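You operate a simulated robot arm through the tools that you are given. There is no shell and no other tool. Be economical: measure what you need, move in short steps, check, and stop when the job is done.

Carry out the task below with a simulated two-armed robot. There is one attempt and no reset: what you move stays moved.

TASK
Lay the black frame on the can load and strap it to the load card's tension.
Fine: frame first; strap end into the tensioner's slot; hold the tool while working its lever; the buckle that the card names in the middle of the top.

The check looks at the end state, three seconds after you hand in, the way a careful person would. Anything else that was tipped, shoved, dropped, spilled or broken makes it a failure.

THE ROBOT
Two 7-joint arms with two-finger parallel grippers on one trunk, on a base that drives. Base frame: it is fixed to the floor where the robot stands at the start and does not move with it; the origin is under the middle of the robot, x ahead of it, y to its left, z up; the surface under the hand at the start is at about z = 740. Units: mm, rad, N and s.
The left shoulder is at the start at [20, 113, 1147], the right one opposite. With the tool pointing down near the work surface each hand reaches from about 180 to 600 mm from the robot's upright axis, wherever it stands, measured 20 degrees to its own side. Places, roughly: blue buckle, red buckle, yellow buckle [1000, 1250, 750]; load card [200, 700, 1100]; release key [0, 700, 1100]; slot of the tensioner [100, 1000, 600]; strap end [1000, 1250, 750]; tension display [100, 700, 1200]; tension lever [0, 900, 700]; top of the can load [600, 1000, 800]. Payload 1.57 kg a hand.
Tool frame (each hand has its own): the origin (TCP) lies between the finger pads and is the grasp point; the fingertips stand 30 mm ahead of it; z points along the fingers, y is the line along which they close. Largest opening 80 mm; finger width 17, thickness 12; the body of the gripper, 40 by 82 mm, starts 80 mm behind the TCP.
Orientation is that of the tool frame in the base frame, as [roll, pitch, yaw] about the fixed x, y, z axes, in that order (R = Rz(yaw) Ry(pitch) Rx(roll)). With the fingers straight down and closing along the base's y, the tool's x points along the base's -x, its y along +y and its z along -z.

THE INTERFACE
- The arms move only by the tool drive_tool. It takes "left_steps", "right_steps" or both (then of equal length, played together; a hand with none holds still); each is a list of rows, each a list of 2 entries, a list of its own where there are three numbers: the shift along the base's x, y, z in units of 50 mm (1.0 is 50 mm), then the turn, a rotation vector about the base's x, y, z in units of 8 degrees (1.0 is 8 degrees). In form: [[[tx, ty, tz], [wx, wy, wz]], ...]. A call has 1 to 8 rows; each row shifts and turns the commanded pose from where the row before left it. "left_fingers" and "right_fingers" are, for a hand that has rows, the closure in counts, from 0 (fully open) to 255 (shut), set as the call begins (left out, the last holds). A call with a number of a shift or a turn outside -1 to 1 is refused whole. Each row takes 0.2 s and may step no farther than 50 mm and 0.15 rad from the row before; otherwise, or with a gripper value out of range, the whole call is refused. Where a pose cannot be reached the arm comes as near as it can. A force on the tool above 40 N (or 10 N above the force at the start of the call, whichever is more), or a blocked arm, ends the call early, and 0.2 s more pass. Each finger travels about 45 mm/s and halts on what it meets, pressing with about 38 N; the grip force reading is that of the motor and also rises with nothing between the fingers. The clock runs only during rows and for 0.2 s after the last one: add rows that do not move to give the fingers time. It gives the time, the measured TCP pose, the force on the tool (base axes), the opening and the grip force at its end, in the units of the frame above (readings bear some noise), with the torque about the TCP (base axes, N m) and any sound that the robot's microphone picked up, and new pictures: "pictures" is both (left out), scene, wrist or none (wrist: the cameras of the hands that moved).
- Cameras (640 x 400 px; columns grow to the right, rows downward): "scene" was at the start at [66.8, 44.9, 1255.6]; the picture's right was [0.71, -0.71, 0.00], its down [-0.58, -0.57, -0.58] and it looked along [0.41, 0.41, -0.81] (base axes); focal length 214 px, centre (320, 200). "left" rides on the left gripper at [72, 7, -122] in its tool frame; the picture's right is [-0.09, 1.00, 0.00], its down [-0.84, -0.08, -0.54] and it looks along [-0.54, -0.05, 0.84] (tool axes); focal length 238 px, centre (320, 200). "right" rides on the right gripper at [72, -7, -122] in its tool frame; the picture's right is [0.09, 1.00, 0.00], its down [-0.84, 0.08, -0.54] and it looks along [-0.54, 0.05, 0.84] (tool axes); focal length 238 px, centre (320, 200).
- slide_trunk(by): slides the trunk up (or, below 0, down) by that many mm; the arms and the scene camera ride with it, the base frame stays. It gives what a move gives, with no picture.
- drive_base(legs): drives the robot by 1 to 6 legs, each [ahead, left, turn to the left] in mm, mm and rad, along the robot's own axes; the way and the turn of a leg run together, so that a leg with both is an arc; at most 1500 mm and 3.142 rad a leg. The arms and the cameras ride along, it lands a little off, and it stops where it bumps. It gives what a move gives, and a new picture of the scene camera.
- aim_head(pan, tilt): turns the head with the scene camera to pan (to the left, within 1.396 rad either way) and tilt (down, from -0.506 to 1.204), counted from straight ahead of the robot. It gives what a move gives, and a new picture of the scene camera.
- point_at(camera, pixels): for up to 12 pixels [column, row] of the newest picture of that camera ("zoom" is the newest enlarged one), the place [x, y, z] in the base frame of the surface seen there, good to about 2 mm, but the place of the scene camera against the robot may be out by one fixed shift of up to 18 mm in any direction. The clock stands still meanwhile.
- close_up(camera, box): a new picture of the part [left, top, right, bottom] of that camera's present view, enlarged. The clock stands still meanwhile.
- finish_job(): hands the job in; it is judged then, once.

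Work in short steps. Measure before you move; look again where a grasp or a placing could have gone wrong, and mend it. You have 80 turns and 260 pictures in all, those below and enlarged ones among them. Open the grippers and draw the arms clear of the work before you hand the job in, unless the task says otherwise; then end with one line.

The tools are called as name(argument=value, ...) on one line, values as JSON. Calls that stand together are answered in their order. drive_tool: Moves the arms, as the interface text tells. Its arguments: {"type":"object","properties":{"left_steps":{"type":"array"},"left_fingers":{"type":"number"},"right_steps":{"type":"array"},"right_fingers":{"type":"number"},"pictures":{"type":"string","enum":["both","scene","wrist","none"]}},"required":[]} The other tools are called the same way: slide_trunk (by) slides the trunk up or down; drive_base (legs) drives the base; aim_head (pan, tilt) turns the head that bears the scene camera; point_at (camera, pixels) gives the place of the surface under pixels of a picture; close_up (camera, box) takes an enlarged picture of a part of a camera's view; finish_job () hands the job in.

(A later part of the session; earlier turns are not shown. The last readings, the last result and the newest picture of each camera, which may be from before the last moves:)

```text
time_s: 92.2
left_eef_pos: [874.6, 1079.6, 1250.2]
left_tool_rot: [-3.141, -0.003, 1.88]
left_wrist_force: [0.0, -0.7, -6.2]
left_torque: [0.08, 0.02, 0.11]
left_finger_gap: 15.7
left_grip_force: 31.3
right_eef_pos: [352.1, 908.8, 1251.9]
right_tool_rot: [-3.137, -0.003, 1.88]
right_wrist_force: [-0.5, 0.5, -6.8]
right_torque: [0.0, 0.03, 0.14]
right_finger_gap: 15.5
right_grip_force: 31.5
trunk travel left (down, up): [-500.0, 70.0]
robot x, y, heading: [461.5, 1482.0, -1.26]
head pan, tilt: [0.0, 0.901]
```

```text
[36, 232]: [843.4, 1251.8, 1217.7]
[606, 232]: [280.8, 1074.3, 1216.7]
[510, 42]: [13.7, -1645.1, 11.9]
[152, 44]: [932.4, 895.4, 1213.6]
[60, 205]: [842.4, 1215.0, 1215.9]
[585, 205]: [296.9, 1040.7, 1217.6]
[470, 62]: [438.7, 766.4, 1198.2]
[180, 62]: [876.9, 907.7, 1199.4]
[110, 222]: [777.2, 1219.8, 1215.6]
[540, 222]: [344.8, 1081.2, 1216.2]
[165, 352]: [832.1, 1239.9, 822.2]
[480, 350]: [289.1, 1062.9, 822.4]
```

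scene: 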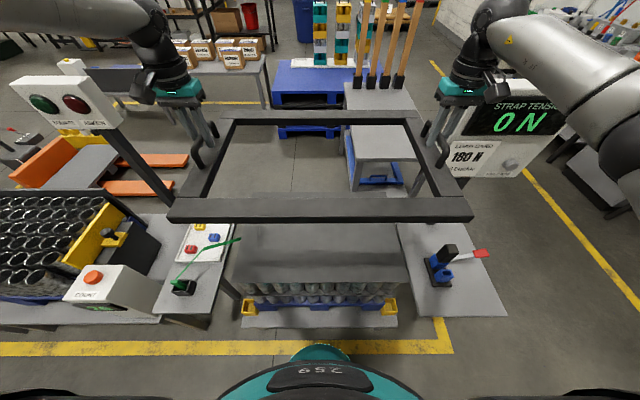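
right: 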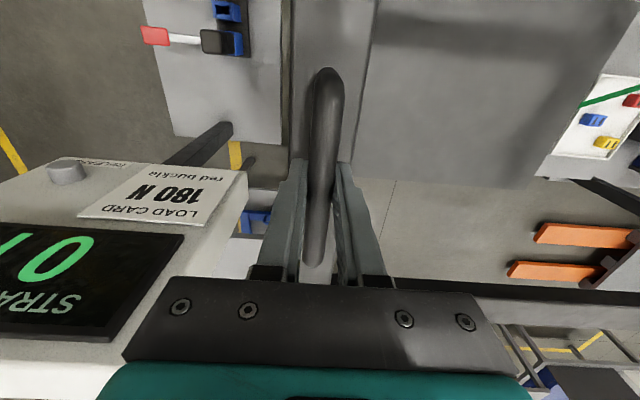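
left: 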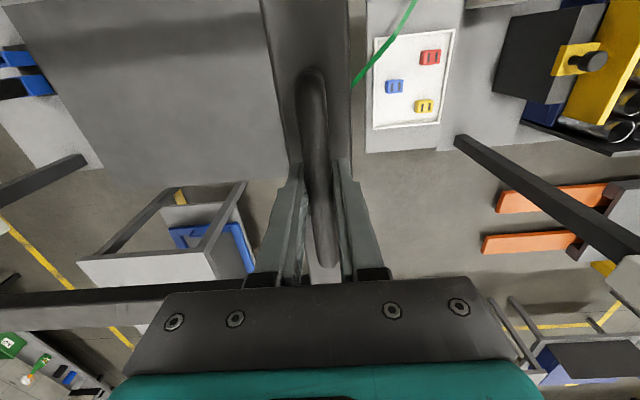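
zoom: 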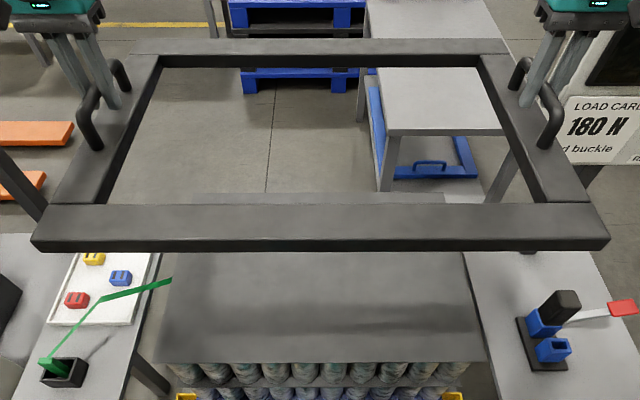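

Frame and load are aligned within ~7 mm, and the right hand clears the panel by >60 mm. I lower the trunk 325 mm to ~40 mm above the load and compare edges.

slide_trunk(by=-325)

drive_tool(left_steps=[[[0, 0, 0], [0, 0, 0]]], right_steps=[[[0, 0, 0], [0, 0, 0]]], pictures="both")

close_up(camera="scene", box=[130, 150, 510, 387])

```text
time_s: 95.4
left_eef_pos: [874.2, 1079.4, 925.7]
left_tool_rot: [-3.141, -0.003, 1.88]
left_wrist_force: [0.4, -0.9, -6.0]
left_torque: [0.02, -0.01, 0.13]
left_finger_gap: 15.6
left_grip_force: 31.5
right_eef_pos: [352.0, 908.9, 926.7]
right_tool_rot: [-3.138, -0.002, 1.879]
right_wrist_force: [-0.4, 0.2, -7.0]
right_torque: [0.06, 0.03, 0.14]
right_finger_gap: 15.5
right_grip_force: 31.3
trunk travel left (down, up): [-175.0, 395.0]
robot x, y, heading: [456.1, 1479.6, -1.265]
head pan, tilt: [0.0, 0.901]
```

```text
time_s: 95.8
left_eef_pos: [874.5, 1079.1, 925.6]
left_tool_rot: [-3.14, -0.002, 1.88]
left_wrist_force: [0.1, -0.5, -7.9]
left_torque: [0.03, 0.01, 0.15]
left_finger_gap: 15.6
left_grip_force: 31.4
right_eef_pos: [352.2, 908.6, 926.8]
right_tool_rot: [-3.137, -0.002, 1.879]
right_wrist_force: [0.1, -0.8, -6.2]
right_torque: [0.06, 0.01, 0.14]
right_finger_gap: 15.4
right_grip_force: 31.3
trunk travel left (down, up): [-175.0, 395.0]
robot x, y, heading: [460.2, 1481.3, -1.262]
head pan, tilt: [0.0, 0.901]
```

scene: 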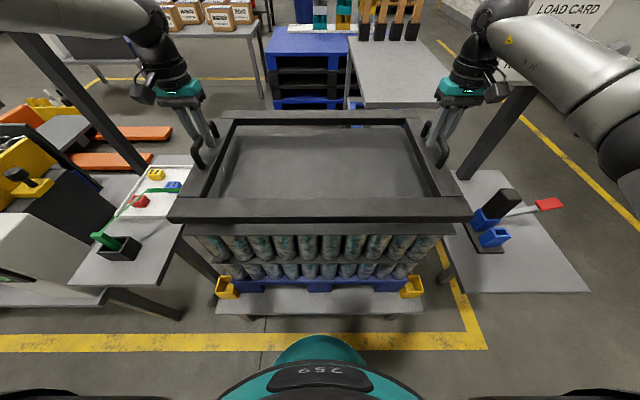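
right: 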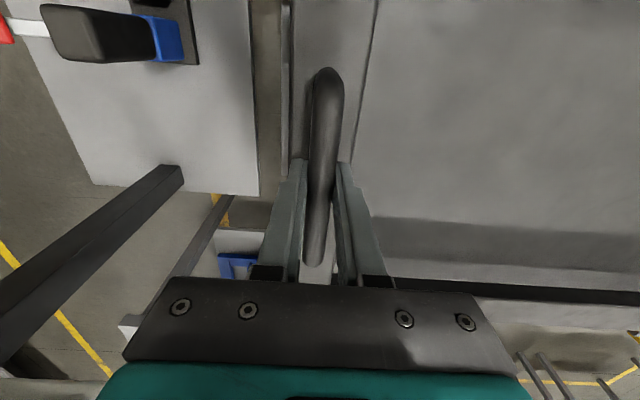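
left: 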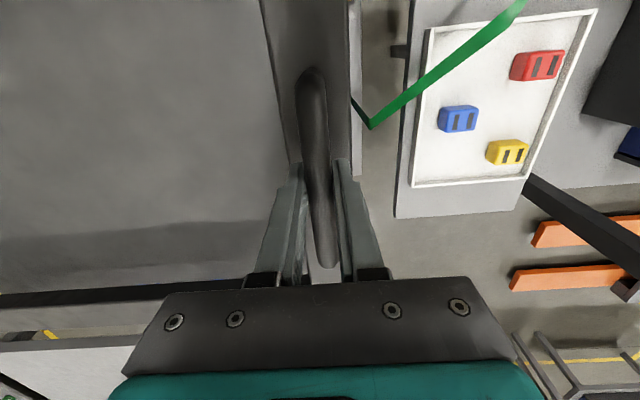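

```text
1.68 times, centred on (320, 268) of scene
```

zoom: 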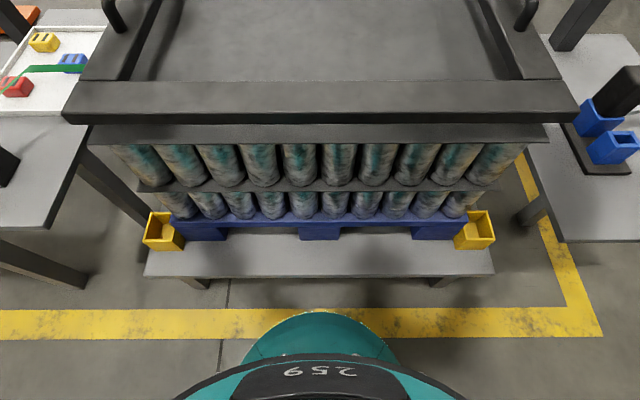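

point_at(camera="zoom", pixels=[[320, 138], [320, 104], [320, 118], [92, 142], [543, 141], [66, 117], [575, 117], [70, 105], [572, 104], [150, 75], [490, 75]])

point_at(camera="left", pixels=[[357, 100], [359, 150], [348, 80], [100, 300], [200, 250], [60, 295]])

point_at(camera="right", pixels=[[286, 60], [286, 100], [296, 80], [550, 293], [450, 230], [600, 296]])

```text
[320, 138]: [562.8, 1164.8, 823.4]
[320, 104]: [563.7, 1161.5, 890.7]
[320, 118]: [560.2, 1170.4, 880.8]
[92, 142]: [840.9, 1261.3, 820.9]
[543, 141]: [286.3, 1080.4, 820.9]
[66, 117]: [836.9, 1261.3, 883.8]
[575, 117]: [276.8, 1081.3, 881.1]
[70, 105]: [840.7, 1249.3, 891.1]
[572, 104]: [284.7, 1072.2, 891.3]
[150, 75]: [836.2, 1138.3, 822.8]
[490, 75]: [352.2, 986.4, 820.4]
```

```text
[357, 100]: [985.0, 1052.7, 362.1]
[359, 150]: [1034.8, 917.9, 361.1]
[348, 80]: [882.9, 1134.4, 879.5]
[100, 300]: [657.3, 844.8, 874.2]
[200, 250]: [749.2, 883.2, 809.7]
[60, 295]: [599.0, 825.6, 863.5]
```

```text
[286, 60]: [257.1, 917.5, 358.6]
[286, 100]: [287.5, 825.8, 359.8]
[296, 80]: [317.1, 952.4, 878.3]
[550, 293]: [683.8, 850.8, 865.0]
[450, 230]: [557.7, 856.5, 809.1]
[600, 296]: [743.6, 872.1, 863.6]
```

Frame corners (≈(839,1261), (278,1081)) coincide with the load's corners within a few mm. I lower by trunk 40 mm, then the last bit with small steps.

slide_trunk(by=-40)

drive_tool(left_steps=[[[0, 0, -0.06], [0, 0, 0]], [[0, 0, -0.03], [0, 0, 0]]], right_steps=[[[0, 0, -0.06], [0, 0, 0]], [[0, 0, -0.03], [0, 0, 0]]], pictures="none")

```text
time_s: 96.6
left_eef_pos: [874.6, 1078.6, 885.5]
left_tool_rot: [3.141, -0.003, 1.878]
left_wrist_force: [0.7, -1.0, -6.1]
left_torque: [0.04, -0.04, 0.1]
left_finger_gap: 16.0
left_grip_force: 32.0
right_eef_pos: [351.8, 909.3, 886.0]
right_tool_rot: [-3.14, -0.001, 1.88]
right_wrist_force: [0.3, 0.4, -6.3]
right_torque: [0.04, -0.01, 0.16]
right_finger_gap: 15.6
right_grip_force: 31.3
trunk travel left (down, up): [-135.0, 435.0]
robot x, y, heading: [461.2, 1479.8, -1.259]
head pan, tilt: [0.0, 0.901]
```

```text
time_s: 97.2
left_eef_pos: [874.9, 1079.1, 883.4]
left_tool_rot: [3.14, 0.002, 1.878]
left_wrist_force: [-0.5, -1.1, -2.6]
left_torque: [-0.91, -0.31, 0.09]
left_finger_gap: 15.6
left_grip_force: 31.2
right_eef_pos: [352.6, 910.3, 884.5]
right_tool_rot: [-3.139, 0.003, 1.88]
right_wrist_force: [-0.7, 2.0, -0.9]
right_torque: [-0.92, -0.29, 0.15]
right_finger_gap: 15.4
right_grip_force: 31.0
trunk travel left (down, up): [-135.0, 435.0]
robot x, y, heading: [455.5, 1481.8, -1.261]
head pan, tilt: [0.0, 0.901]
```

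Contact has begun (weight coming off). I go down 1.5 mm more and open both grippers.

drive_tool(left_steps=[[[0, 0, -0.03], [0, 0, 0]], [[0, 0, 0], [0, 0, 0]]], right_steps=[[[0, 0, -0.03], [0, 0, 0]], [[0, 0, 0], [0, 0, 0]]], pictures="none")

drive_tool(left_steps=[[[0, 0, 0], [0, 0, 0]], [[0, 0, 0], [0, 0, 0]], [[0, 0, 0], [0, 0, 0]], [[0, 0, 0], [0, 0, 0]]], right_steps=[[[0, 0, 0], [0, 0, 0]], [[0, 0, 0], [0, 0, 0]], [[0, 0, 0], [0, 0, 0]], [[0, 0, 0], [0, 0, 0]]], left_fingers=0, right_fingers=0, pictures="both")

```text
time_s: 97.8
left_eef_pos: [874.5, 1080.7, 882.5]
left_tool_rot: [-3.141, 0.005, 1.88]
left_wrist_force: [2.6, -4.8, 13.3]
left_torque: [0.78, 0.24, 0.09]
left_finger_gap: 15.6
left_grip_force: 31.4
right_eef_pos: [351.9, 909.1, 884.1]
right_tool_rot: [-3.14, 0.004, 1.877]
right_wrist_force: [-0.7, -2.9, 16.1]
right_torque: [0.74, 0.25, 0.15]
right_finger_gap: 15.5
right_grip_force: 31.1
trunk travel left (down, up): [-135.0, 435.0]
robot x, y, heading: [462.5, 1482.7, -1.26]
head pan, tilt: [0.0, 0.901]
```

```text
time_s: 98.8
left_eef_pos: [876.3, 1079.1, 879.7]
left_tool_rot: [3.141, -0.002, 1.88]
left_wrist_force: [0.0, -0.3, 0.3]
left_torque: [-0.03, 0.01, -0.04]
left_finger_gap: 79.9
left_grip_force: 0.1
right_eef_pos: [352.4, 910.3, 881.8]
right_tool_rot: [-3.138, -0.002, 1.879]
right_wrist_force: [0.1, 0.6, 0.0]
right_torque: [0.01, 0.01, -0.02]
right_finger_gap: 80.1
right_grip_force: 0.1
trunk travel left (down, up): [-135.0, 435.0]
robot x, y, heading: [458.5, 1479.3, -1.264]
head pan, tilt: [0.0, 0.901]
```

scene: 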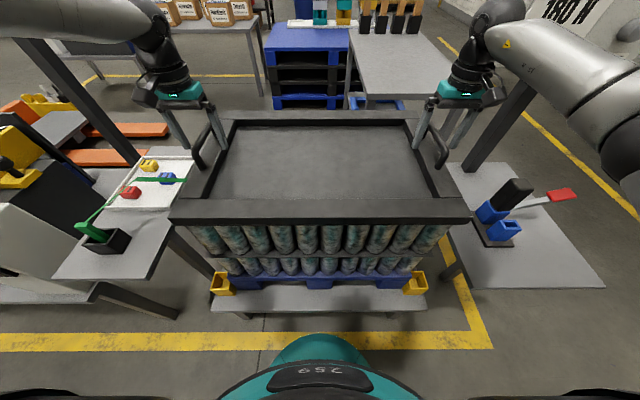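
right: 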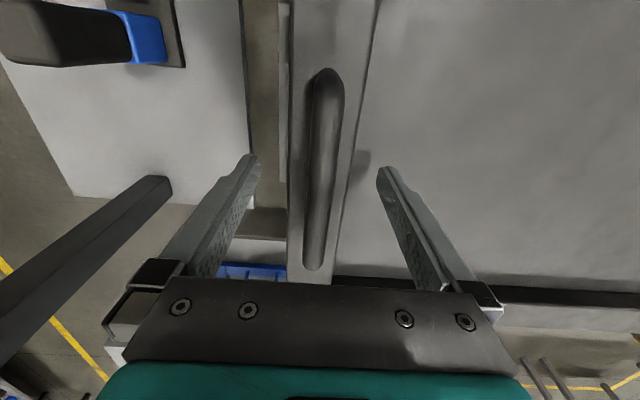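
left: 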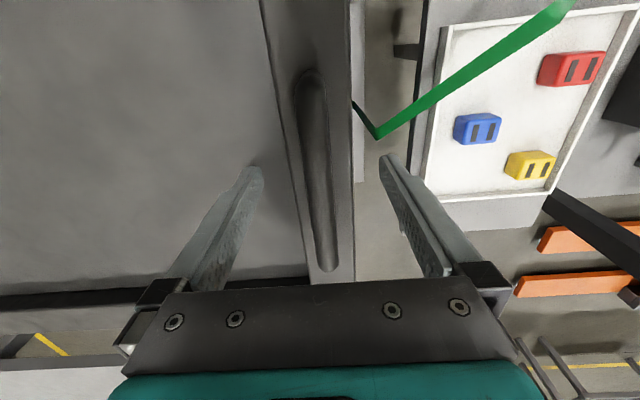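

The frame lies flat on the load and is released. I raise the trunk 150 mm clear of the handles and look at the strap end and tray.

slide_trunk(by=150)

aim_head(pan=0.45, tilt=0.8)

close_up(camera="scene", box=[240, 110, 440, 235])

close_up(camera="left", box=[330, 0, 640, 200])

```text
time_s: 100.6
left_eef_pos: [875.5, 1079.8, 1030.0]
left_tool_rot: [3.141, -0.002, 1.879]
left_wrist_force: [0.3, 0.0, 0.4]
left_torque: [0.01, 0.01, -0.01]
left_finger_gap: 79.9
left_grip_force: 0.0
right_eef_pos: [351.3, 909.6, 1030.5]
right_tool_rot: [-3.138, -0.001, 1.879]
right_wrist_force: [-0.6, 0.4, 0.0]
right_torque: [0.0, -0.03, 0.02]
right_finger_gap: 80.1
right_grip_force: 0.0
trunk travel left (down, up): [-285.0, 285.0]
robot x, y, heading: [456.0, 1478.8, -1.262]
head pan, tilt: [0.0, 0.901]
```

```text
time_s: 101.5
left_eef_pos: [874.6, 1080.3, 1030.5]
left_tool_rot: [-3.141, -0.001, 1.878]
left_wrist_force: [0.2, -0.4, 0.1]
left_torque: [0.02, 0.01, 0.0]
left_finger_gap: 80.1
left_grip_force: 0.0
right_eef_pos: [352.1, 908.4, 1031.0]
right_tool_rot: [-3.139, -0.002, 1.88]
right_wrist_force: [0.6, 0.9, -0.6]
right_torque: [-0.01, 0.01, -0.01]
right_finger_gap: 79.7
right_grip_force: 0.1
trunk travel left (down, up): [-285.0, 285.0]
robot x, y, heading: [460.3, 1477.7, -1.263]
head pan, tilt: [0.45, 0.799]
```

scene: 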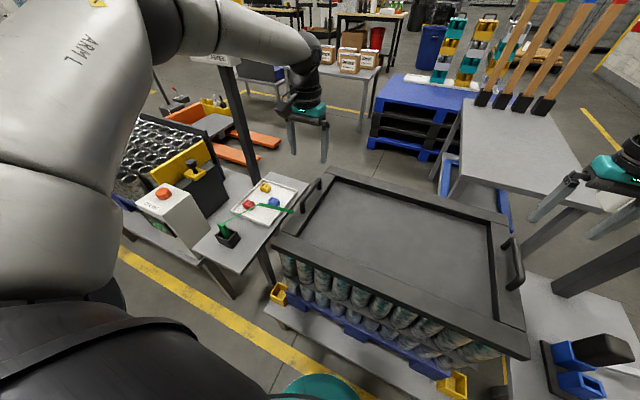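

```text
3.20 times, centred on (340, 172) of scene
```

zoom: 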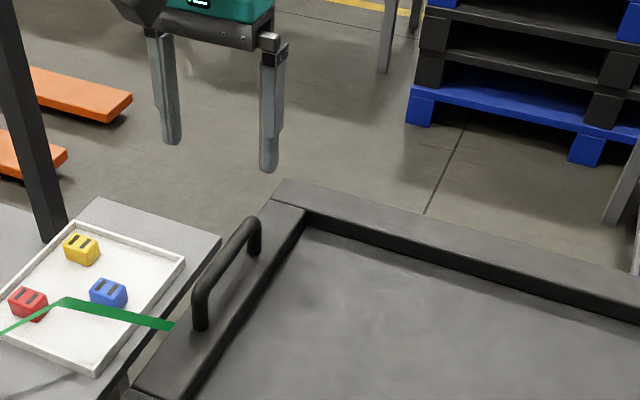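

```text
2.00 times, centred on (485, 100) of left
```

zoom: 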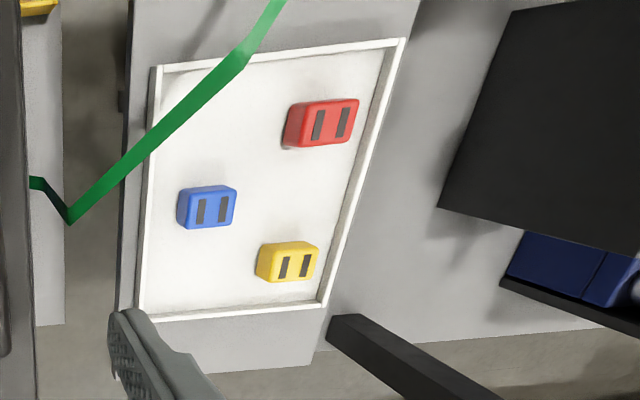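

I measure the strap along its length, the red buckle and tray with the left wrist camera.

point_at(camera="zoom", pixels=[[68, 212], [50, 193], [36, 183], [110, 172], [150, 138], [200, 97], [240, 58], [265, 20], [322, 118], [300, 135], [350, 112], [320, 140]])

point_at(camera="scene", pixels=[[265, 207], [292, 211], [285, 210], [275, 208], [255, 206], [240, 215], [225, 232], [300, 215]])

close_up(camera="scene", box=[200, 160, 330, 260])

```text
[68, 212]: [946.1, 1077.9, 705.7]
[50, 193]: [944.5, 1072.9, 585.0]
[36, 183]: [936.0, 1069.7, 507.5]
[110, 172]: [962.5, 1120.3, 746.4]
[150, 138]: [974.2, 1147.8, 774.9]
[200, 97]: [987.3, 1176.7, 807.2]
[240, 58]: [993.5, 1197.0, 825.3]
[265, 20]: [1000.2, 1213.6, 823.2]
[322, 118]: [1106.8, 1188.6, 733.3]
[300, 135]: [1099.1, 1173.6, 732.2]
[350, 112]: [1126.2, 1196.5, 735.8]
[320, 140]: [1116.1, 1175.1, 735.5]
```

```text
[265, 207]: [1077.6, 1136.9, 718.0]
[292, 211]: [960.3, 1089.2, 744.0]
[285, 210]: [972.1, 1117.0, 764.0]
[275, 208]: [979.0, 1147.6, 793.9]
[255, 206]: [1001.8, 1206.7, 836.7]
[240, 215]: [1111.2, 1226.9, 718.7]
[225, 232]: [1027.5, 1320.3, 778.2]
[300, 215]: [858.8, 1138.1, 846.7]
```

```text
4.00 times, centred on (265, 210) of scene
```

zoom: 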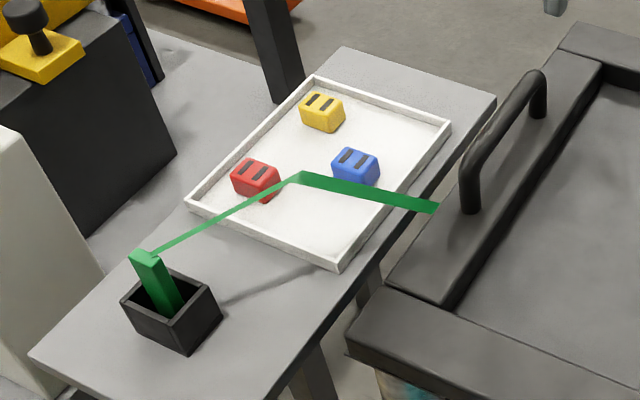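

The strap's end is the green tab standing in the black cup at (1030,1320); the strap comes up from the pallet. I look at the tensioner closely.

aim_head(pan=-0.5, tilt=0.75)

close_up(camera="scene", box=[250, 180, 400, 275])

close_up(camera="right", box=[0, 0, 310, 195])

```text
time_s: 102.7
left_eef_pos: [874.3, 1079.0, 1030.6]
left_tool_rot: [3.14, -0.002, 1.88]
left_wrist_force: [-0.1, -0.1, 0.5]
left_torque: [0.03, 0.03, 0.01]
left_finger_gap: 80.2
left_grip_force: 0.0
right_eef_pos: [351.3, 909.7, 1030.3]
right_tool_rot: [-3.137, -0.002, 1.879]
right_wrist_force: [0.0, -0.4, 0.3]
right_torque: [0.01, 0.01, -0.04]
right_finger_gap: 80.0
right_grip_force: 0.1
trunk travel left (down, up): [-285.0, 285.0]
robot x, y, heading: [458.5, 1479.5, -1.26]
head pan, tilt: [-0.499, 0.75]
```

scene: 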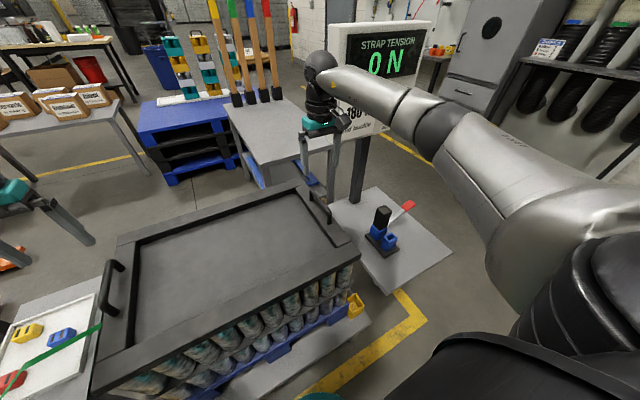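

```text
4.21 times, centred on (325, 228) of scene
```

zoom: 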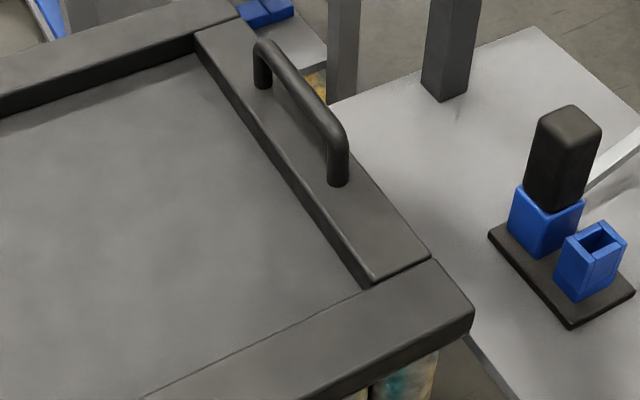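

```text
2.05 times, centred on (155, 98) of right
```

zoom: 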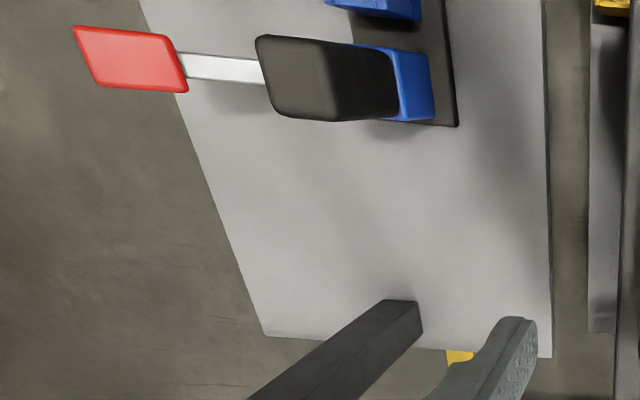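

point_at(camera="scene", pixels=[[391, 237.5], [385, 236.3], [392, 233.5], [397, 238], [391, 241], [384, 208], [384, 215], [377, 222], [407, 204], [403, 208], [386, 250], [404, 245]])

drive_tool(right_steps=[[[-0.85, 0.4, 0], [0, 0, 0]], [[-0.85, 0.4, 0], [0, 0, 0]], [[-0.85, 0.4, 0], [0, 0, 0]], [[-0.85, 0.4, 0], [0, 0, 0]]], pictures="wrist")

```text
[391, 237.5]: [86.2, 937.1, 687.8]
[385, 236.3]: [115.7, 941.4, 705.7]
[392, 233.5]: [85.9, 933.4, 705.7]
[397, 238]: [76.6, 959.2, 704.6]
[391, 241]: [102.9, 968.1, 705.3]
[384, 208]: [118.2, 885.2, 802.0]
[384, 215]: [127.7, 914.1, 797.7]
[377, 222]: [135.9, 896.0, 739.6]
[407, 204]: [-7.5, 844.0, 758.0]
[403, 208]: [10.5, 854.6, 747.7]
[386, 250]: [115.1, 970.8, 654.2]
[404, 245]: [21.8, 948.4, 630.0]
```

```text
time_s: 103.7
left_eef_pos: [874.1, 1080.0, 1030.5]
left_tool_rot: [-3.141, -0.001, 1.88]
left_wrist_force: [-1.0, 0.1, 0.2]
left_torque: [0.01, 0.02, 0.0]
left_finger_gap: 80.3
left_grip_force: 0.0
right_eef_pos: [180.3, 989.8, 1029.8]
right_tool_rot: [-3.139, -0.001, 1.881]
right_wrist_force: [-0.2, -0.5, -0.1]
right_torque: [-0.04, -0.01, 0.0]
right_finger_gap: 79.8
right_grip_force: 0.0
trunk travel left (down, up): [-285.0, 285.0]
robot x, y, heading: [458.1, 1483.4, -1.262]
head pan, tilt: [-0.499, 0.75]
```

right: 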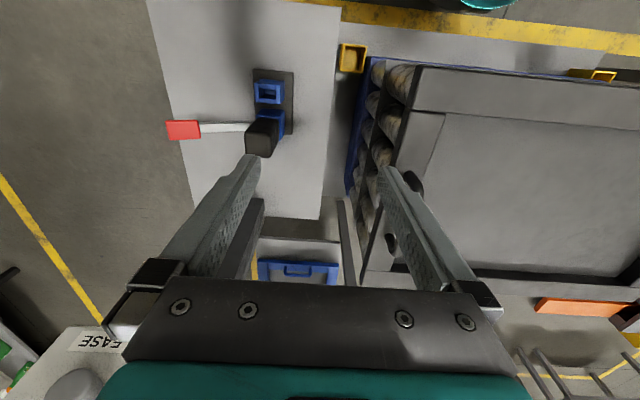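

The right wrist camera now sees the tensioner; I zoom and measure it.

close_up(camera="right", box=[150, 50, 310, 170])

point_at(camera="right", pixels=[[268, 92], [259, 85], [280, 85], [258, 101], [279, 102], [255, 72], [292, 75], [184, 129], [205, 129], [235, 127], [250, 130], [262, 120]])

```text
3.33 times, centred on (230, 110) of right
```

zoom: 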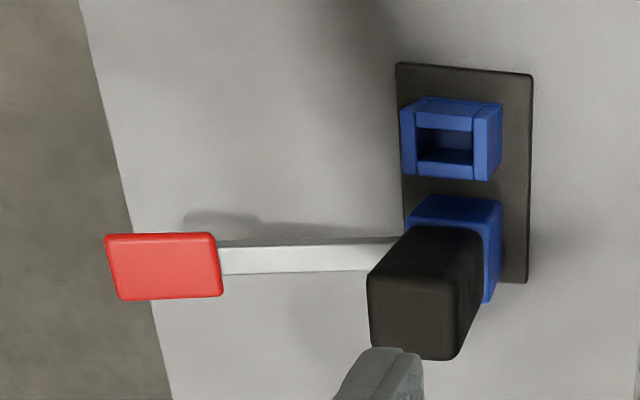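

```text
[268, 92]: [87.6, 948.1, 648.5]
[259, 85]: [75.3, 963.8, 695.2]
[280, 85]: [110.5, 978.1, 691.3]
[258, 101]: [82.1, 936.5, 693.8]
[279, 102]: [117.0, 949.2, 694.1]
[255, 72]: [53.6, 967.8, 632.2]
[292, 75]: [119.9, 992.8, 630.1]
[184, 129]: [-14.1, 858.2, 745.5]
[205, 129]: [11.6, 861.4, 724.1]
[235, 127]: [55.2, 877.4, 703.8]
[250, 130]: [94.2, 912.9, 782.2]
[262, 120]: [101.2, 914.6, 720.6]
```

Tensioner: slot hole centre ≈(96,957), top z≈694; grip top ≈(97,905,785); lever end ≈(-14,858,745). Now I look at the tab and the tray table's near edge.

aim_head(pan=0.6, tilt=0.85)

close_up(camera="scene", box=[200, 160, 360, 260])

```text
time_s: 105.0
left_eef_pos: [874.3, 1078.5, 1030.4]
left_tool_rot: [-3.142, -0.001, 1.879]
left_wrist_force: [0.3, -0.3, 0.8]
left_torque: [0.01, 0.02, -0.02]
left_finger_gap: 80.2
left_grip_force: 0.0
right_eef_pos: [181.2, 988.9, 1030.7]
right_tool_rot: [-3.138, -0.002, 1.88]
right_wrist_force: [-0.3, 0.1, 0.3]
right_torque: [-0.02, 0.03, 0.02]
right_finger_gap: 79.7
right_grip_force: 0.1
trunk travel left (down, up): [-285.0, 285.0]
robot x, y, heading: [458.4, 1478.9, -1.259]
head pan, tilt: [0.6, 0.85]
```

scene: 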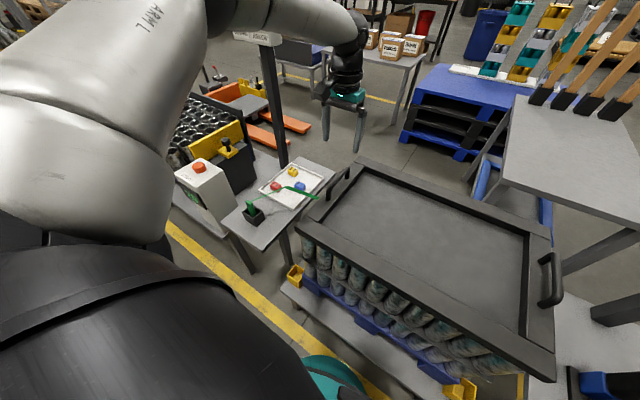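

```text
4.00 times, centred on (280, 210) of scene
```

zoom: 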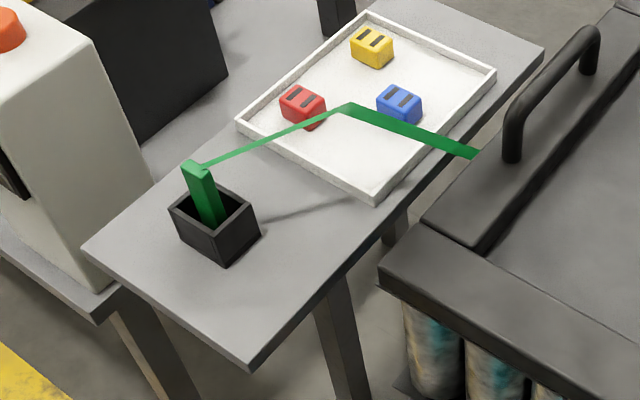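

point_at(camera="zoom", pixels=[[250, 360], [88, 250], [195, 167], [208, 190], [213, 215], [190, 163], [206, 168], [175, 207], [222, 260], [258, 230], [213, 185], [100, 290]])

point_at(camera="scene", pixels=[[235, 230], [178, 180], [350, 90], [320, 365]])

```text
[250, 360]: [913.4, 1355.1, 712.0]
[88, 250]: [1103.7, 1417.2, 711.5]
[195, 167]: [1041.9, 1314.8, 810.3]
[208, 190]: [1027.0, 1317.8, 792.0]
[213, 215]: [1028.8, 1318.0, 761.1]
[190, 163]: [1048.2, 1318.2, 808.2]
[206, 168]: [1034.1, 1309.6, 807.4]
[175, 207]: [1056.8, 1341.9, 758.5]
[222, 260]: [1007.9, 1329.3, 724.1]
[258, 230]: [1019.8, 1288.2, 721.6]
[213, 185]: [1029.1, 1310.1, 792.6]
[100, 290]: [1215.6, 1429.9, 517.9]
```

```text
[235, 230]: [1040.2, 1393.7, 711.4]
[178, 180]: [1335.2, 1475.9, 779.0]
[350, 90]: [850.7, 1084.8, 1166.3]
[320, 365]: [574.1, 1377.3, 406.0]
```

All tables are flush ~70 mm ahead of my base, so sliding sideways is safe. I shift 265 mm left, pull the left hand back over the tab, and look with its camera.

drive_base(legs=[[0, 265, 0]])

drive_tool(left_steps=[[[-0.4, 0.65, 0], [0, 0, 0]], [[-0.4, 0.65, 0], [0, 0, 0]], [[-0.4, 0.65, 0], [0, 0, 0]], [[-0.4, 0.65, 0], [0, 0, 0]], [[-0.3, 0.5, 0], [0, 0, 0]]], pictures="wrist")

```text
time_s: 106.9
left_eef_pos: [1126.4, 1160.6, 1031.1]
left_tool_rot: [3.141, -0.002, 1.881]
left_wrist_force: [0.9, -0.1, -0.7]
left_torque: [0.04, 0.02, -0.01]
left_finger_gap: 80.2
left_grip_force: 0.1
right_eef_pos: [433.9, 1069.4, 1031.3]
right_tool_rot: [-3.138, -0.003, 1.88]
right_wrist_force: [-0.4, 0.7, 0.8]
right_torque: [0.02, 0.03, -0.03]
right_finger_gap: 79.9
right_grip_force: 0.2
trunk travel left (down, up): [-285.0, 285.0]
robot x, y, heading: [709.1, 1558.1, -1.261]
head pan, tilt: [0.6, 0.85]
```

scene: 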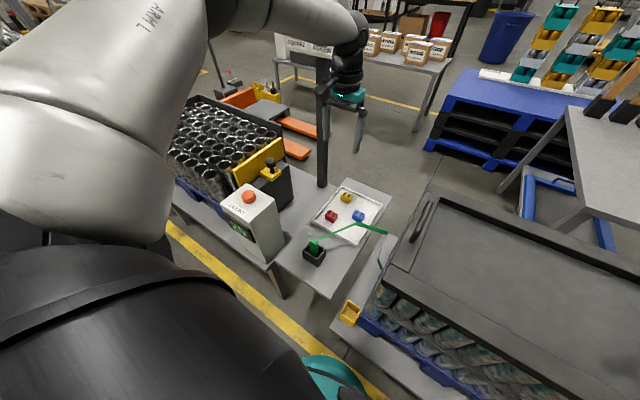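

```text
time_s: 108.1
left_eef_pos: [1031.1, 1314.9, 1031.3]
left_tool_rot: [3.141, 0.0, 1.88]
left_wrist_force: [-0.4, 0.1, 0.8]
left_torque: [0.01, 0.02, 0.01]
left_finger_gap: 80.1
left_grip_force: 0.0
right_eef_pos: [433.5, 1069.5, 1030.5]
right_tool_rot: [-3.137, -0.004, 1.88]
right_wrist_force: [0.6, 0.1, -0.4]
right_torque: [0.02, -0.03, 0.01]
right_finger_gap: 80.1
right_grip_force: 0.1
trunk travel left (down, up): [-285.0, 285.0]
robot x, y, heading: [708.3, 1557.8, -1.264]
head pan, tilt: [0.6, 0.85]
```

left: 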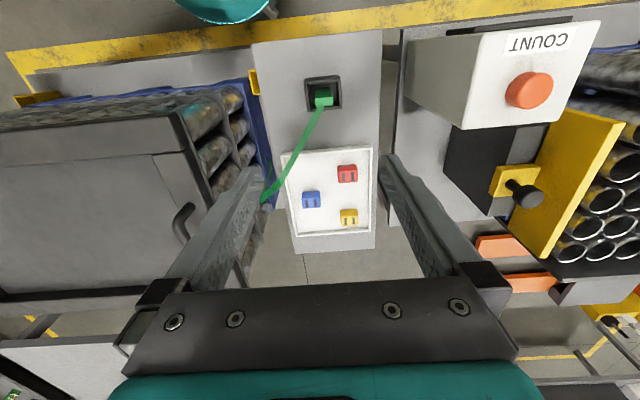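

The cup and tab are at (323,95) in the left view, with the COUNT box to its right. I zoom and measure tab and box.

close_up(camera="left", box=[270, 60, 390, 135])

point_at(camera="left", pixels=[[323, 97], [316, 94], [331, 92], [317, 104], [330, 103], [306, 80], [339, 78], [341, 106], [410, 50], [405, 100], [480, 40], [466, 125]])

```text
5.33 times, centred on (330, 98) of left
```

zoom: 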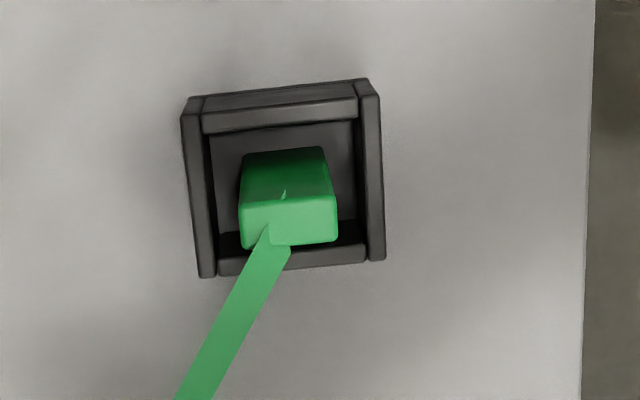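

```text
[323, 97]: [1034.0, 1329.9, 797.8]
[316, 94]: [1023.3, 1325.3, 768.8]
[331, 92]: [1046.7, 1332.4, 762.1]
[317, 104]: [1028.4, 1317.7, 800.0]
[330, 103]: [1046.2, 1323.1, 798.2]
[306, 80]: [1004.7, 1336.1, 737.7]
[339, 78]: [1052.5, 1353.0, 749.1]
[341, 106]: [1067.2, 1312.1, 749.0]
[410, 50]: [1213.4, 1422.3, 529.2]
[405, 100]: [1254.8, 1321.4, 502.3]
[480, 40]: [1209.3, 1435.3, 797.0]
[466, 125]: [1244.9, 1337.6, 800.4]
```

Tab: ~26 mm wide laterally, ~12 mm thick, top at (1037,1322,799). I raise the right hand 120 mm, align the left over the tab, then lower the trunk 150 mm.

drive_tool(left_steps=[[[0.12, 0.14, 0], [0, 0, 0]], [[0, 0, 0], [0, 0, 0]], [[0, 0, 0], [0, 0, 0]]], right_steps=[[[0, 0, 0.9], [0, 0, 0]], [[0, 0, 0.9], [0, 0, 0]], [[0, 0, 0.9], [0, 0, 0]]], pictures="none")

slide_trunk(by=-150)

drive_tool(left_steps=[[[0, 0, -0.6], [0, 0, 0]]], pictures="wrist")

```text
time_s: 108.9
left_eef_pos: [1038.2, 1322.8, 1032.9]
left_tool_rot: [-3.141, 0.0, 1.88]
left_wrist_force: [0.1, -1.2, -0.2]
left_torque: [0.02, 0.0, 0.0]
left_finger_gap: 80.0
left_grip_force: 0.1
right_eef_pos: [432.4, 1068.6, 1164.9]
right_tool_rot: [-3.139, -0.005, 1.879]
right_wrist_force: [0.1, 0.3, -0.1]
right_torque: [-0.06, -0.02, -0.01]
right_finger_gap: 79.9
right_grip_force: 0.1
trunk travel left (down, up): [-285.0, 285.0]
robot x, y, heading: [712.1, 1560.2, -1.259]
head pan, tilt: [0.6, 0.85]
```

```text
time_s: 110.7
left_eef_pos: [1037.8, 1320.9, 880.8]
left_tool_rot: [3.141, -0.002, 1.88]
left_wrist_force: [0.0, -0.2, -0.2]
left_torque: [0.01, -0.02, -0.02]
left_finger_gap: 80.0
left_grip_force: 0.1
right_eef_pos: [431.7, 1068.5, 1014.9]
right_tool_rot: [-3.14, -0.001, 1.88]
right_wrist_force: [-1.0, 0.1, -0.5]
right_torque: [-0.03, -0.01, -0.03]
right_finger_gap: 80.3
right_grip_force: 0.1
trunk travel left (down, up): [-135.0, 435.0]
robot x, y, heading: [713.2, 1563.0, -1.258]
head pan, tilt: [0.6, 0.85]
```

```text
time_s: 111.1
left_eef_pos: [1036.8, 1320.9, 852.6]
left_tool_rot: [3.141, -0.002, 1.879]
left_wrist_force: [0.3, -0.9, -0.5]
left_torque: [-0.02, 0.01, 0.0]
left_finger_gap: 80.4
left_grip_force: 0.1
right_eef_pos: [432.1, 1068.2, 1014.9]
right_tool_rot: [-3.141, 0.0, 1.88]
right_wrist_force: [-0.9, -0.5, 0.2]
right_torque: [-0.01, 0.02, 0.01]
right_finger_gap: 80.0
right_grip_force: 0.2
trunk travel left (down, up): [-135.0, 435.0]
robot x, y, heading: [709.8, 1560.7, -1.264]
head pan, tilt: [0.6, 0.85]
```

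left: 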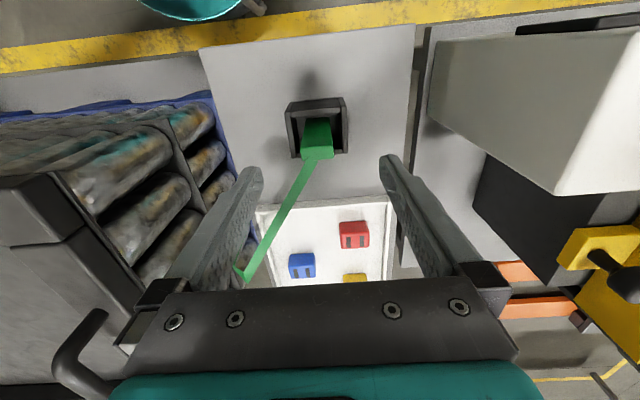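

The tab sits between the fingers (col ≈318). I lower to z≈789 and close the left gripper.

drive_tool(left_steps=[[[0, 0.02, -0.7], [0, 0, 0]], [[0, 0, -0.57], [0, 0, 0]], [[0, 0, 0], [0, 0, 0]]], pictures="none")

drive_tool(left_steps=[[[0, 0, 0], [0, 0, 0]], [[0, 0, 0], [0, 0, 0]], [[0, 0, 0], [0, 0, 0]], [[0, 0, 0], [0, 0, 0]], [[0, 0, 0], [0, 0, 0]]], left_fingers=255, pictures="wrist")

```text
time_s: 111.9
left_eef_pos: [1037.9, 1323.2, 787.4]
left_tool_rot: [3.141, -0.002, 1.881]
left_wrist_force: [-0.3, 0.5, 0.0]
left_torque: [0.01, 0.0, 0.0]
left_finger_gap: 80.0
left_grip_force: 0.1
right_eef_pos: [432.7, 1068.4, 1014.7]
right_tool_rot: [-3.138, -0.001, 1.88]
right_wrist_force: [-0.4, -0.9, 0.3]
right_torque: [0.03, 0.01, 0.0]
right_finger_gap: 80.0
right_grip_force: 0.0
trunk travel left (down, up): [-135.0, 435.0]
robot x, y, heading: [707.0, 1560.4, -1.263]
head pan, tilt: [0.6, 0.85]
```

```text
time_s: 113.1
left_eef_pos: [1039.1, 1323.4, 788.0]
left_tool_rot: [3.141, -0.002, 1.879]
left_wrist_force: [0.4, -0.6, 0.5]
left_torque: [0.01, 0.04, -0.03]
left_finger_gap: 25.2
left_grip_force: 30.0
right_eef_pos: [433.5, 1069.1, 1015.2]
right_tool_rot: [-3.14, -0.003, 1.879]
right_wrist_force: [-0.8, -0.2, 0.3]
right_torque: [0.0, -0.02, 0.03]
right_finger_gap: 80.0
right_grip_force: 0.1
trunk travel left (down, up): [-135.0, 435.0]
robot x, y, heading: [709.0, 1558.3, -1.261]
head pan, tilt: [0.6, 0.85]
```

left: 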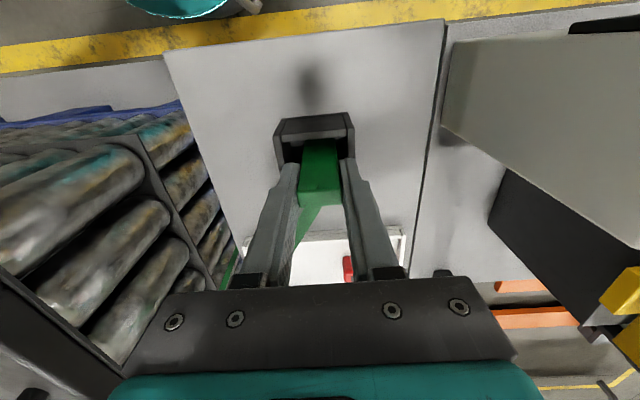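

The tab is held (gap 25 mm). I lift it out of the cup, by 60 mm first to check, then higher.

slide_trunk(by=60)

slide_trunk(by=180)

drive_tool(left_steps=[[[0.18, -0.58, 0], [0, 0, 0]], [[0.18, -0.58, 0], [0, 0, 0]]], pictures="both")

```text
time_s: 114.1
left_eef_pos: [1038.3, 1323.7, 848.6]
left_tool_rot: [3.141, -0.002, 1.88]
left_wrist_force: [0.9, -0.2, -0.3]
left_torque: [0.0, 0.02, 0.0]
left_finger_gap: 25.2
left_grip_force: 36.5
right_eef_pos: [432.9, 1068.0, 1075.0]
right_tool_rot: [-3.139, -0.003, 1.879]
right_wrist_force: [0.7, 0.5, -0.9]
right_torque: [0.01, 0.0, 0.02]
right_finger_gap: 79.8
right_grip_force: 0.1
trunk travel left (down, up): [-195.0, 375.0]
robot x, y, heading: [710.2, 1564.5, -1.261]
head pan, tilt: [0.6, 0.85]
```

```text
time_s: 116.1
left_eef_pos: [1038.3, 1324.3, 1028.3]
left_tool_rot: [-3.141, 0.0, 1.879]
left_wrist_force: [0.4, -0.2, -0.5]
left_torque: [0.02, 0.0, 0.01]
left_finger_gap: 25.0
left_grip_force: 36.3
right_eef_pos: [433.6, 1067.9, 1255.2]
right_tool_rot: [-3.138, -0.001, 1.879]
right_wrist_force: [-0.1, 0.1, 0.7]
right_torque: [0.01, 0.03, 0.01]
right_finger_gap: 79.8
right_grip_force: 0.1
trunk travel left (down, up): [-375.0, 195.0]
robot x, y, heading: [715.2, 1558.8, -1.26]
head pan, tilt: [0.6, 0.85]
```

```text
time_s: 116.7
left_eef_pos: [1056.3, 1264.3, 1027.3]
left_tool_rot: [-3.141, 0.001, 1.88]
left_wrist_force: [0.5, -0.6, -1.0]
left_torque: [0.02, 0.01, -0.02]
left_finger_gap: 25.2
left_grip_force: 36.8
right_eef_pos: [432.4, 1068.8, 1254.2]
right_tool_rot: [-3.137, -0.003, 1.881]
right_wrist_force: [-0.1, 0.7, -0.6]
right_torque: [0.01, -0.04, -0.01]
right_finger_gap: 80.1
right_grip_force: 0.1
trunk travel left (down, up): [-375.0, 195.0]
robot x, y, heading: [706.6, 1561.1, -1.26]
head pan, tilt: [0.6, 0.85]
```

scene: 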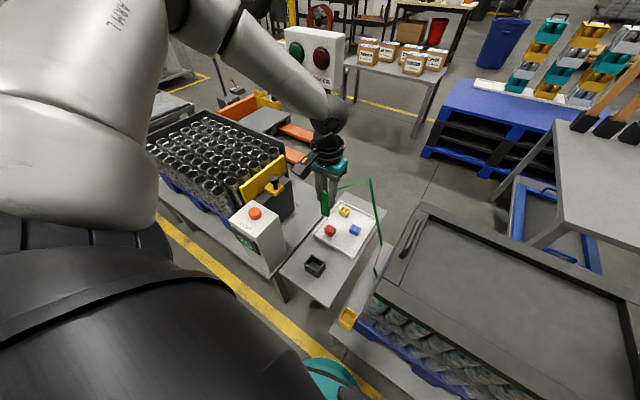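
left: 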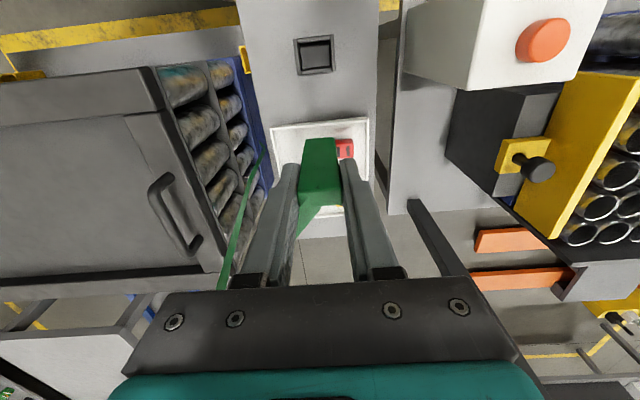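

The strap pays out freely with no pull. I drive right 900 mm, carrying the tab over the load to the tensioner.

drive_base(legs=[[0, -900, 0]])

aim_head(pan=0.0, tilt=0.9)

drive_tool(left_steps=[[[0, 0, 0], [0, 0, 0]]], pictures="wrist")

```text
time_s: 121.4
left_eef_pos: [193.0, 991.2, 1027.5]
left_tool_rot: [-3.142, 0.0, 1.868]
left_wrist_force: [-0.2, -1.0, -0.8]
left_torque: [0.01, 0.0, -0.01]
left_finger_gap: 24.8
left_grip_force: 36.3
right_eef_pos: [-432.7, 803.2, 1254.0]
right_tool_rot: [-3.138, -0.002, 1.865]
right_wrist_force: [-0.2, -0.1, -0.4]
right_torque: [0.01, -0.04, 0.0]
right_finger_gap: 79.9
right_grip_force: 0.0
trunk travel left (down, up): [-375.0, 195.0]
robot x, y, heading: [-150.3, 1293.6, -1.278]
head pan, tilt: [0.6, 0.85]
```

scene: 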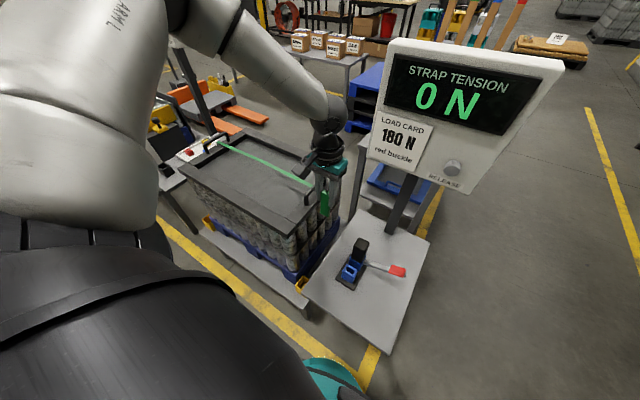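

```text
time_s: 122.4
left_eef_pos: [194.4, 992.3, 1028.7]
left_tool_rot: [3.14, -0.003, 1.865]
left_wrist_force: [0.3, -0.7, -0.1]
left_torque: [-0.03, 0.04, 0.01]
left_finger_gap: 25.3
left_grip_force: 36.2
right_eef_pos: [-433.2, 805.0, 1256.7]
right_tool_rot: [-3.14, -0.002, 1.865]
right_wrist_force: [0.3, 0.0, 0.0]
right_torque: [0.0, 0.01, 0.0]
right_finger_gap: 79.9
right_grip_force: 0.0
trunk travel left (down, up): [-375.0, 195.0]
robot x, y, heading: [-147.4, 1294.3, -1.278]
head pan, tilt: [0.0, 0.901]
```

scene: 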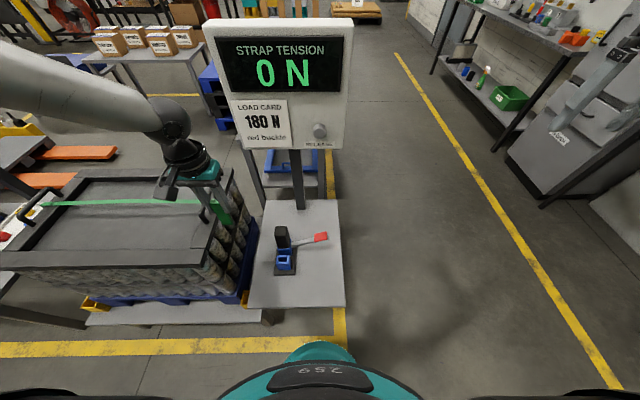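

```text
time_s: 122.8
left_eef_pos: [193.0, 992.1, 1028.4]
left_tool_rot: [-3.142, -0.002, 1.867]
left_wrist_force: [-0.2, 0.6, -0.6]
left_torque: [0.0, 0.0, 0.01]
left_finger_gap: 25.0
left_grip_force: 36.6
right_eef_pos: [-432.4, 803.9, 1254.3]
right_tool_rot: [-3.139, -0.002, 1.868]
right_wrist_force: [0.3, 0.3, -0.1]
right_torque: [0.02, 0.0, 0.03]
right_finger_gap: 79.9
right_grip_force: 0.0
trunk travel left (down, up): [-375.0, 195.0]
robot x, y, heading: [-150.0, 1294.3, -1.278]
head pan, tilt: [0.0, 0.901]
```

left: 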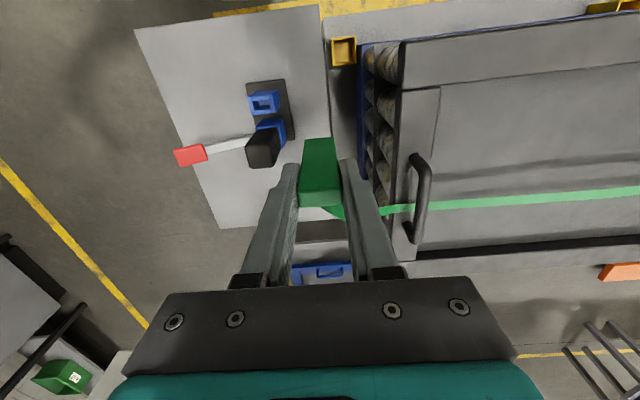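

The strap lies along the middle over the load. I measure the slot with the left wrist camera, zoomed.

close_up(camera="left", box=[220, 70, 320, 132])

point_at(camera="zoom", pixels=[[195, 165], [345, 145], [195, 280], [360, 262], [280, 130], [285, 280], [190, 220], [375, 200], [285, 225], [230, 180], [345, 240], [380, 60]])

```text
6.40 times, centred on (270, 101) of left
```

zoom: 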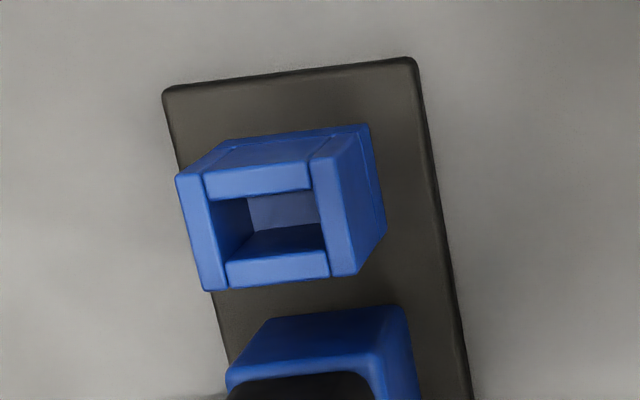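

```text
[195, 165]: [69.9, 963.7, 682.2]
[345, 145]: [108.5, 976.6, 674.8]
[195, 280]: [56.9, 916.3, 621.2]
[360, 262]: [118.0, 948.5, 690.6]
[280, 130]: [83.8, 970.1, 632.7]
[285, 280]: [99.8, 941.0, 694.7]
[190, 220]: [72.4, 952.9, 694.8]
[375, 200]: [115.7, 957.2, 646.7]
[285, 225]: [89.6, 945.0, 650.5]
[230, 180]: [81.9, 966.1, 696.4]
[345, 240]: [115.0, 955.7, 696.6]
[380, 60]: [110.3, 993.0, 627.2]
```

Hole centre ≈(93.7,955.4), ~29.5×17 mm, yaw ≈18°. I measure the held tab's place in the hand.

close_up(camera="left", box=[270, 120, 370, 222])

point_at(camera="left", pixels=[[322, 200], [302, 203], [341, 203], [322, 205], [322, 180], [321, 160], [320, 142], [304, 142], [335, 141], [322, 190]])

```text
3.92 times, centred on (320, 171) of left
```

zoom: 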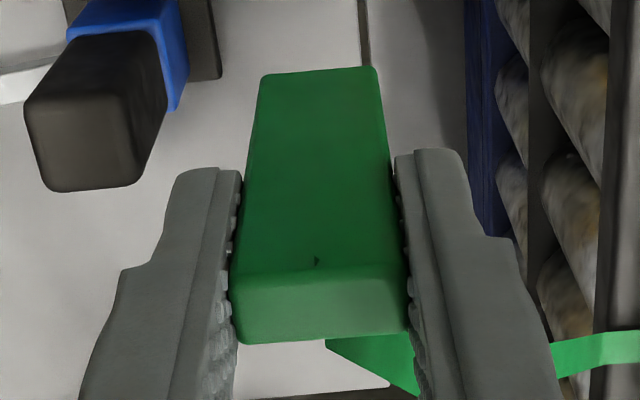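

```text
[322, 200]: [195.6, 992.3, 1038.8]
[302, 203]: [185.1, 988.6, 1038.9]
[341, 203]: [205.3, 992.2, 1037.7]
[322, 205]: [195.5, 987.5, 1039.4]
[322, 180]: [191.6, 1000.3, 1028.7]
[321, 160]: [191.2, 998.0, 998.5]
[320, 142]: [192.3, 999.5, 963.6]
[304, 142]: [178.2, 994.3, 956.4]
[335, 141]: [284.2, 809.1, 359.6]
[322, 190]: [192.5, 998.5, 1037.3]
```

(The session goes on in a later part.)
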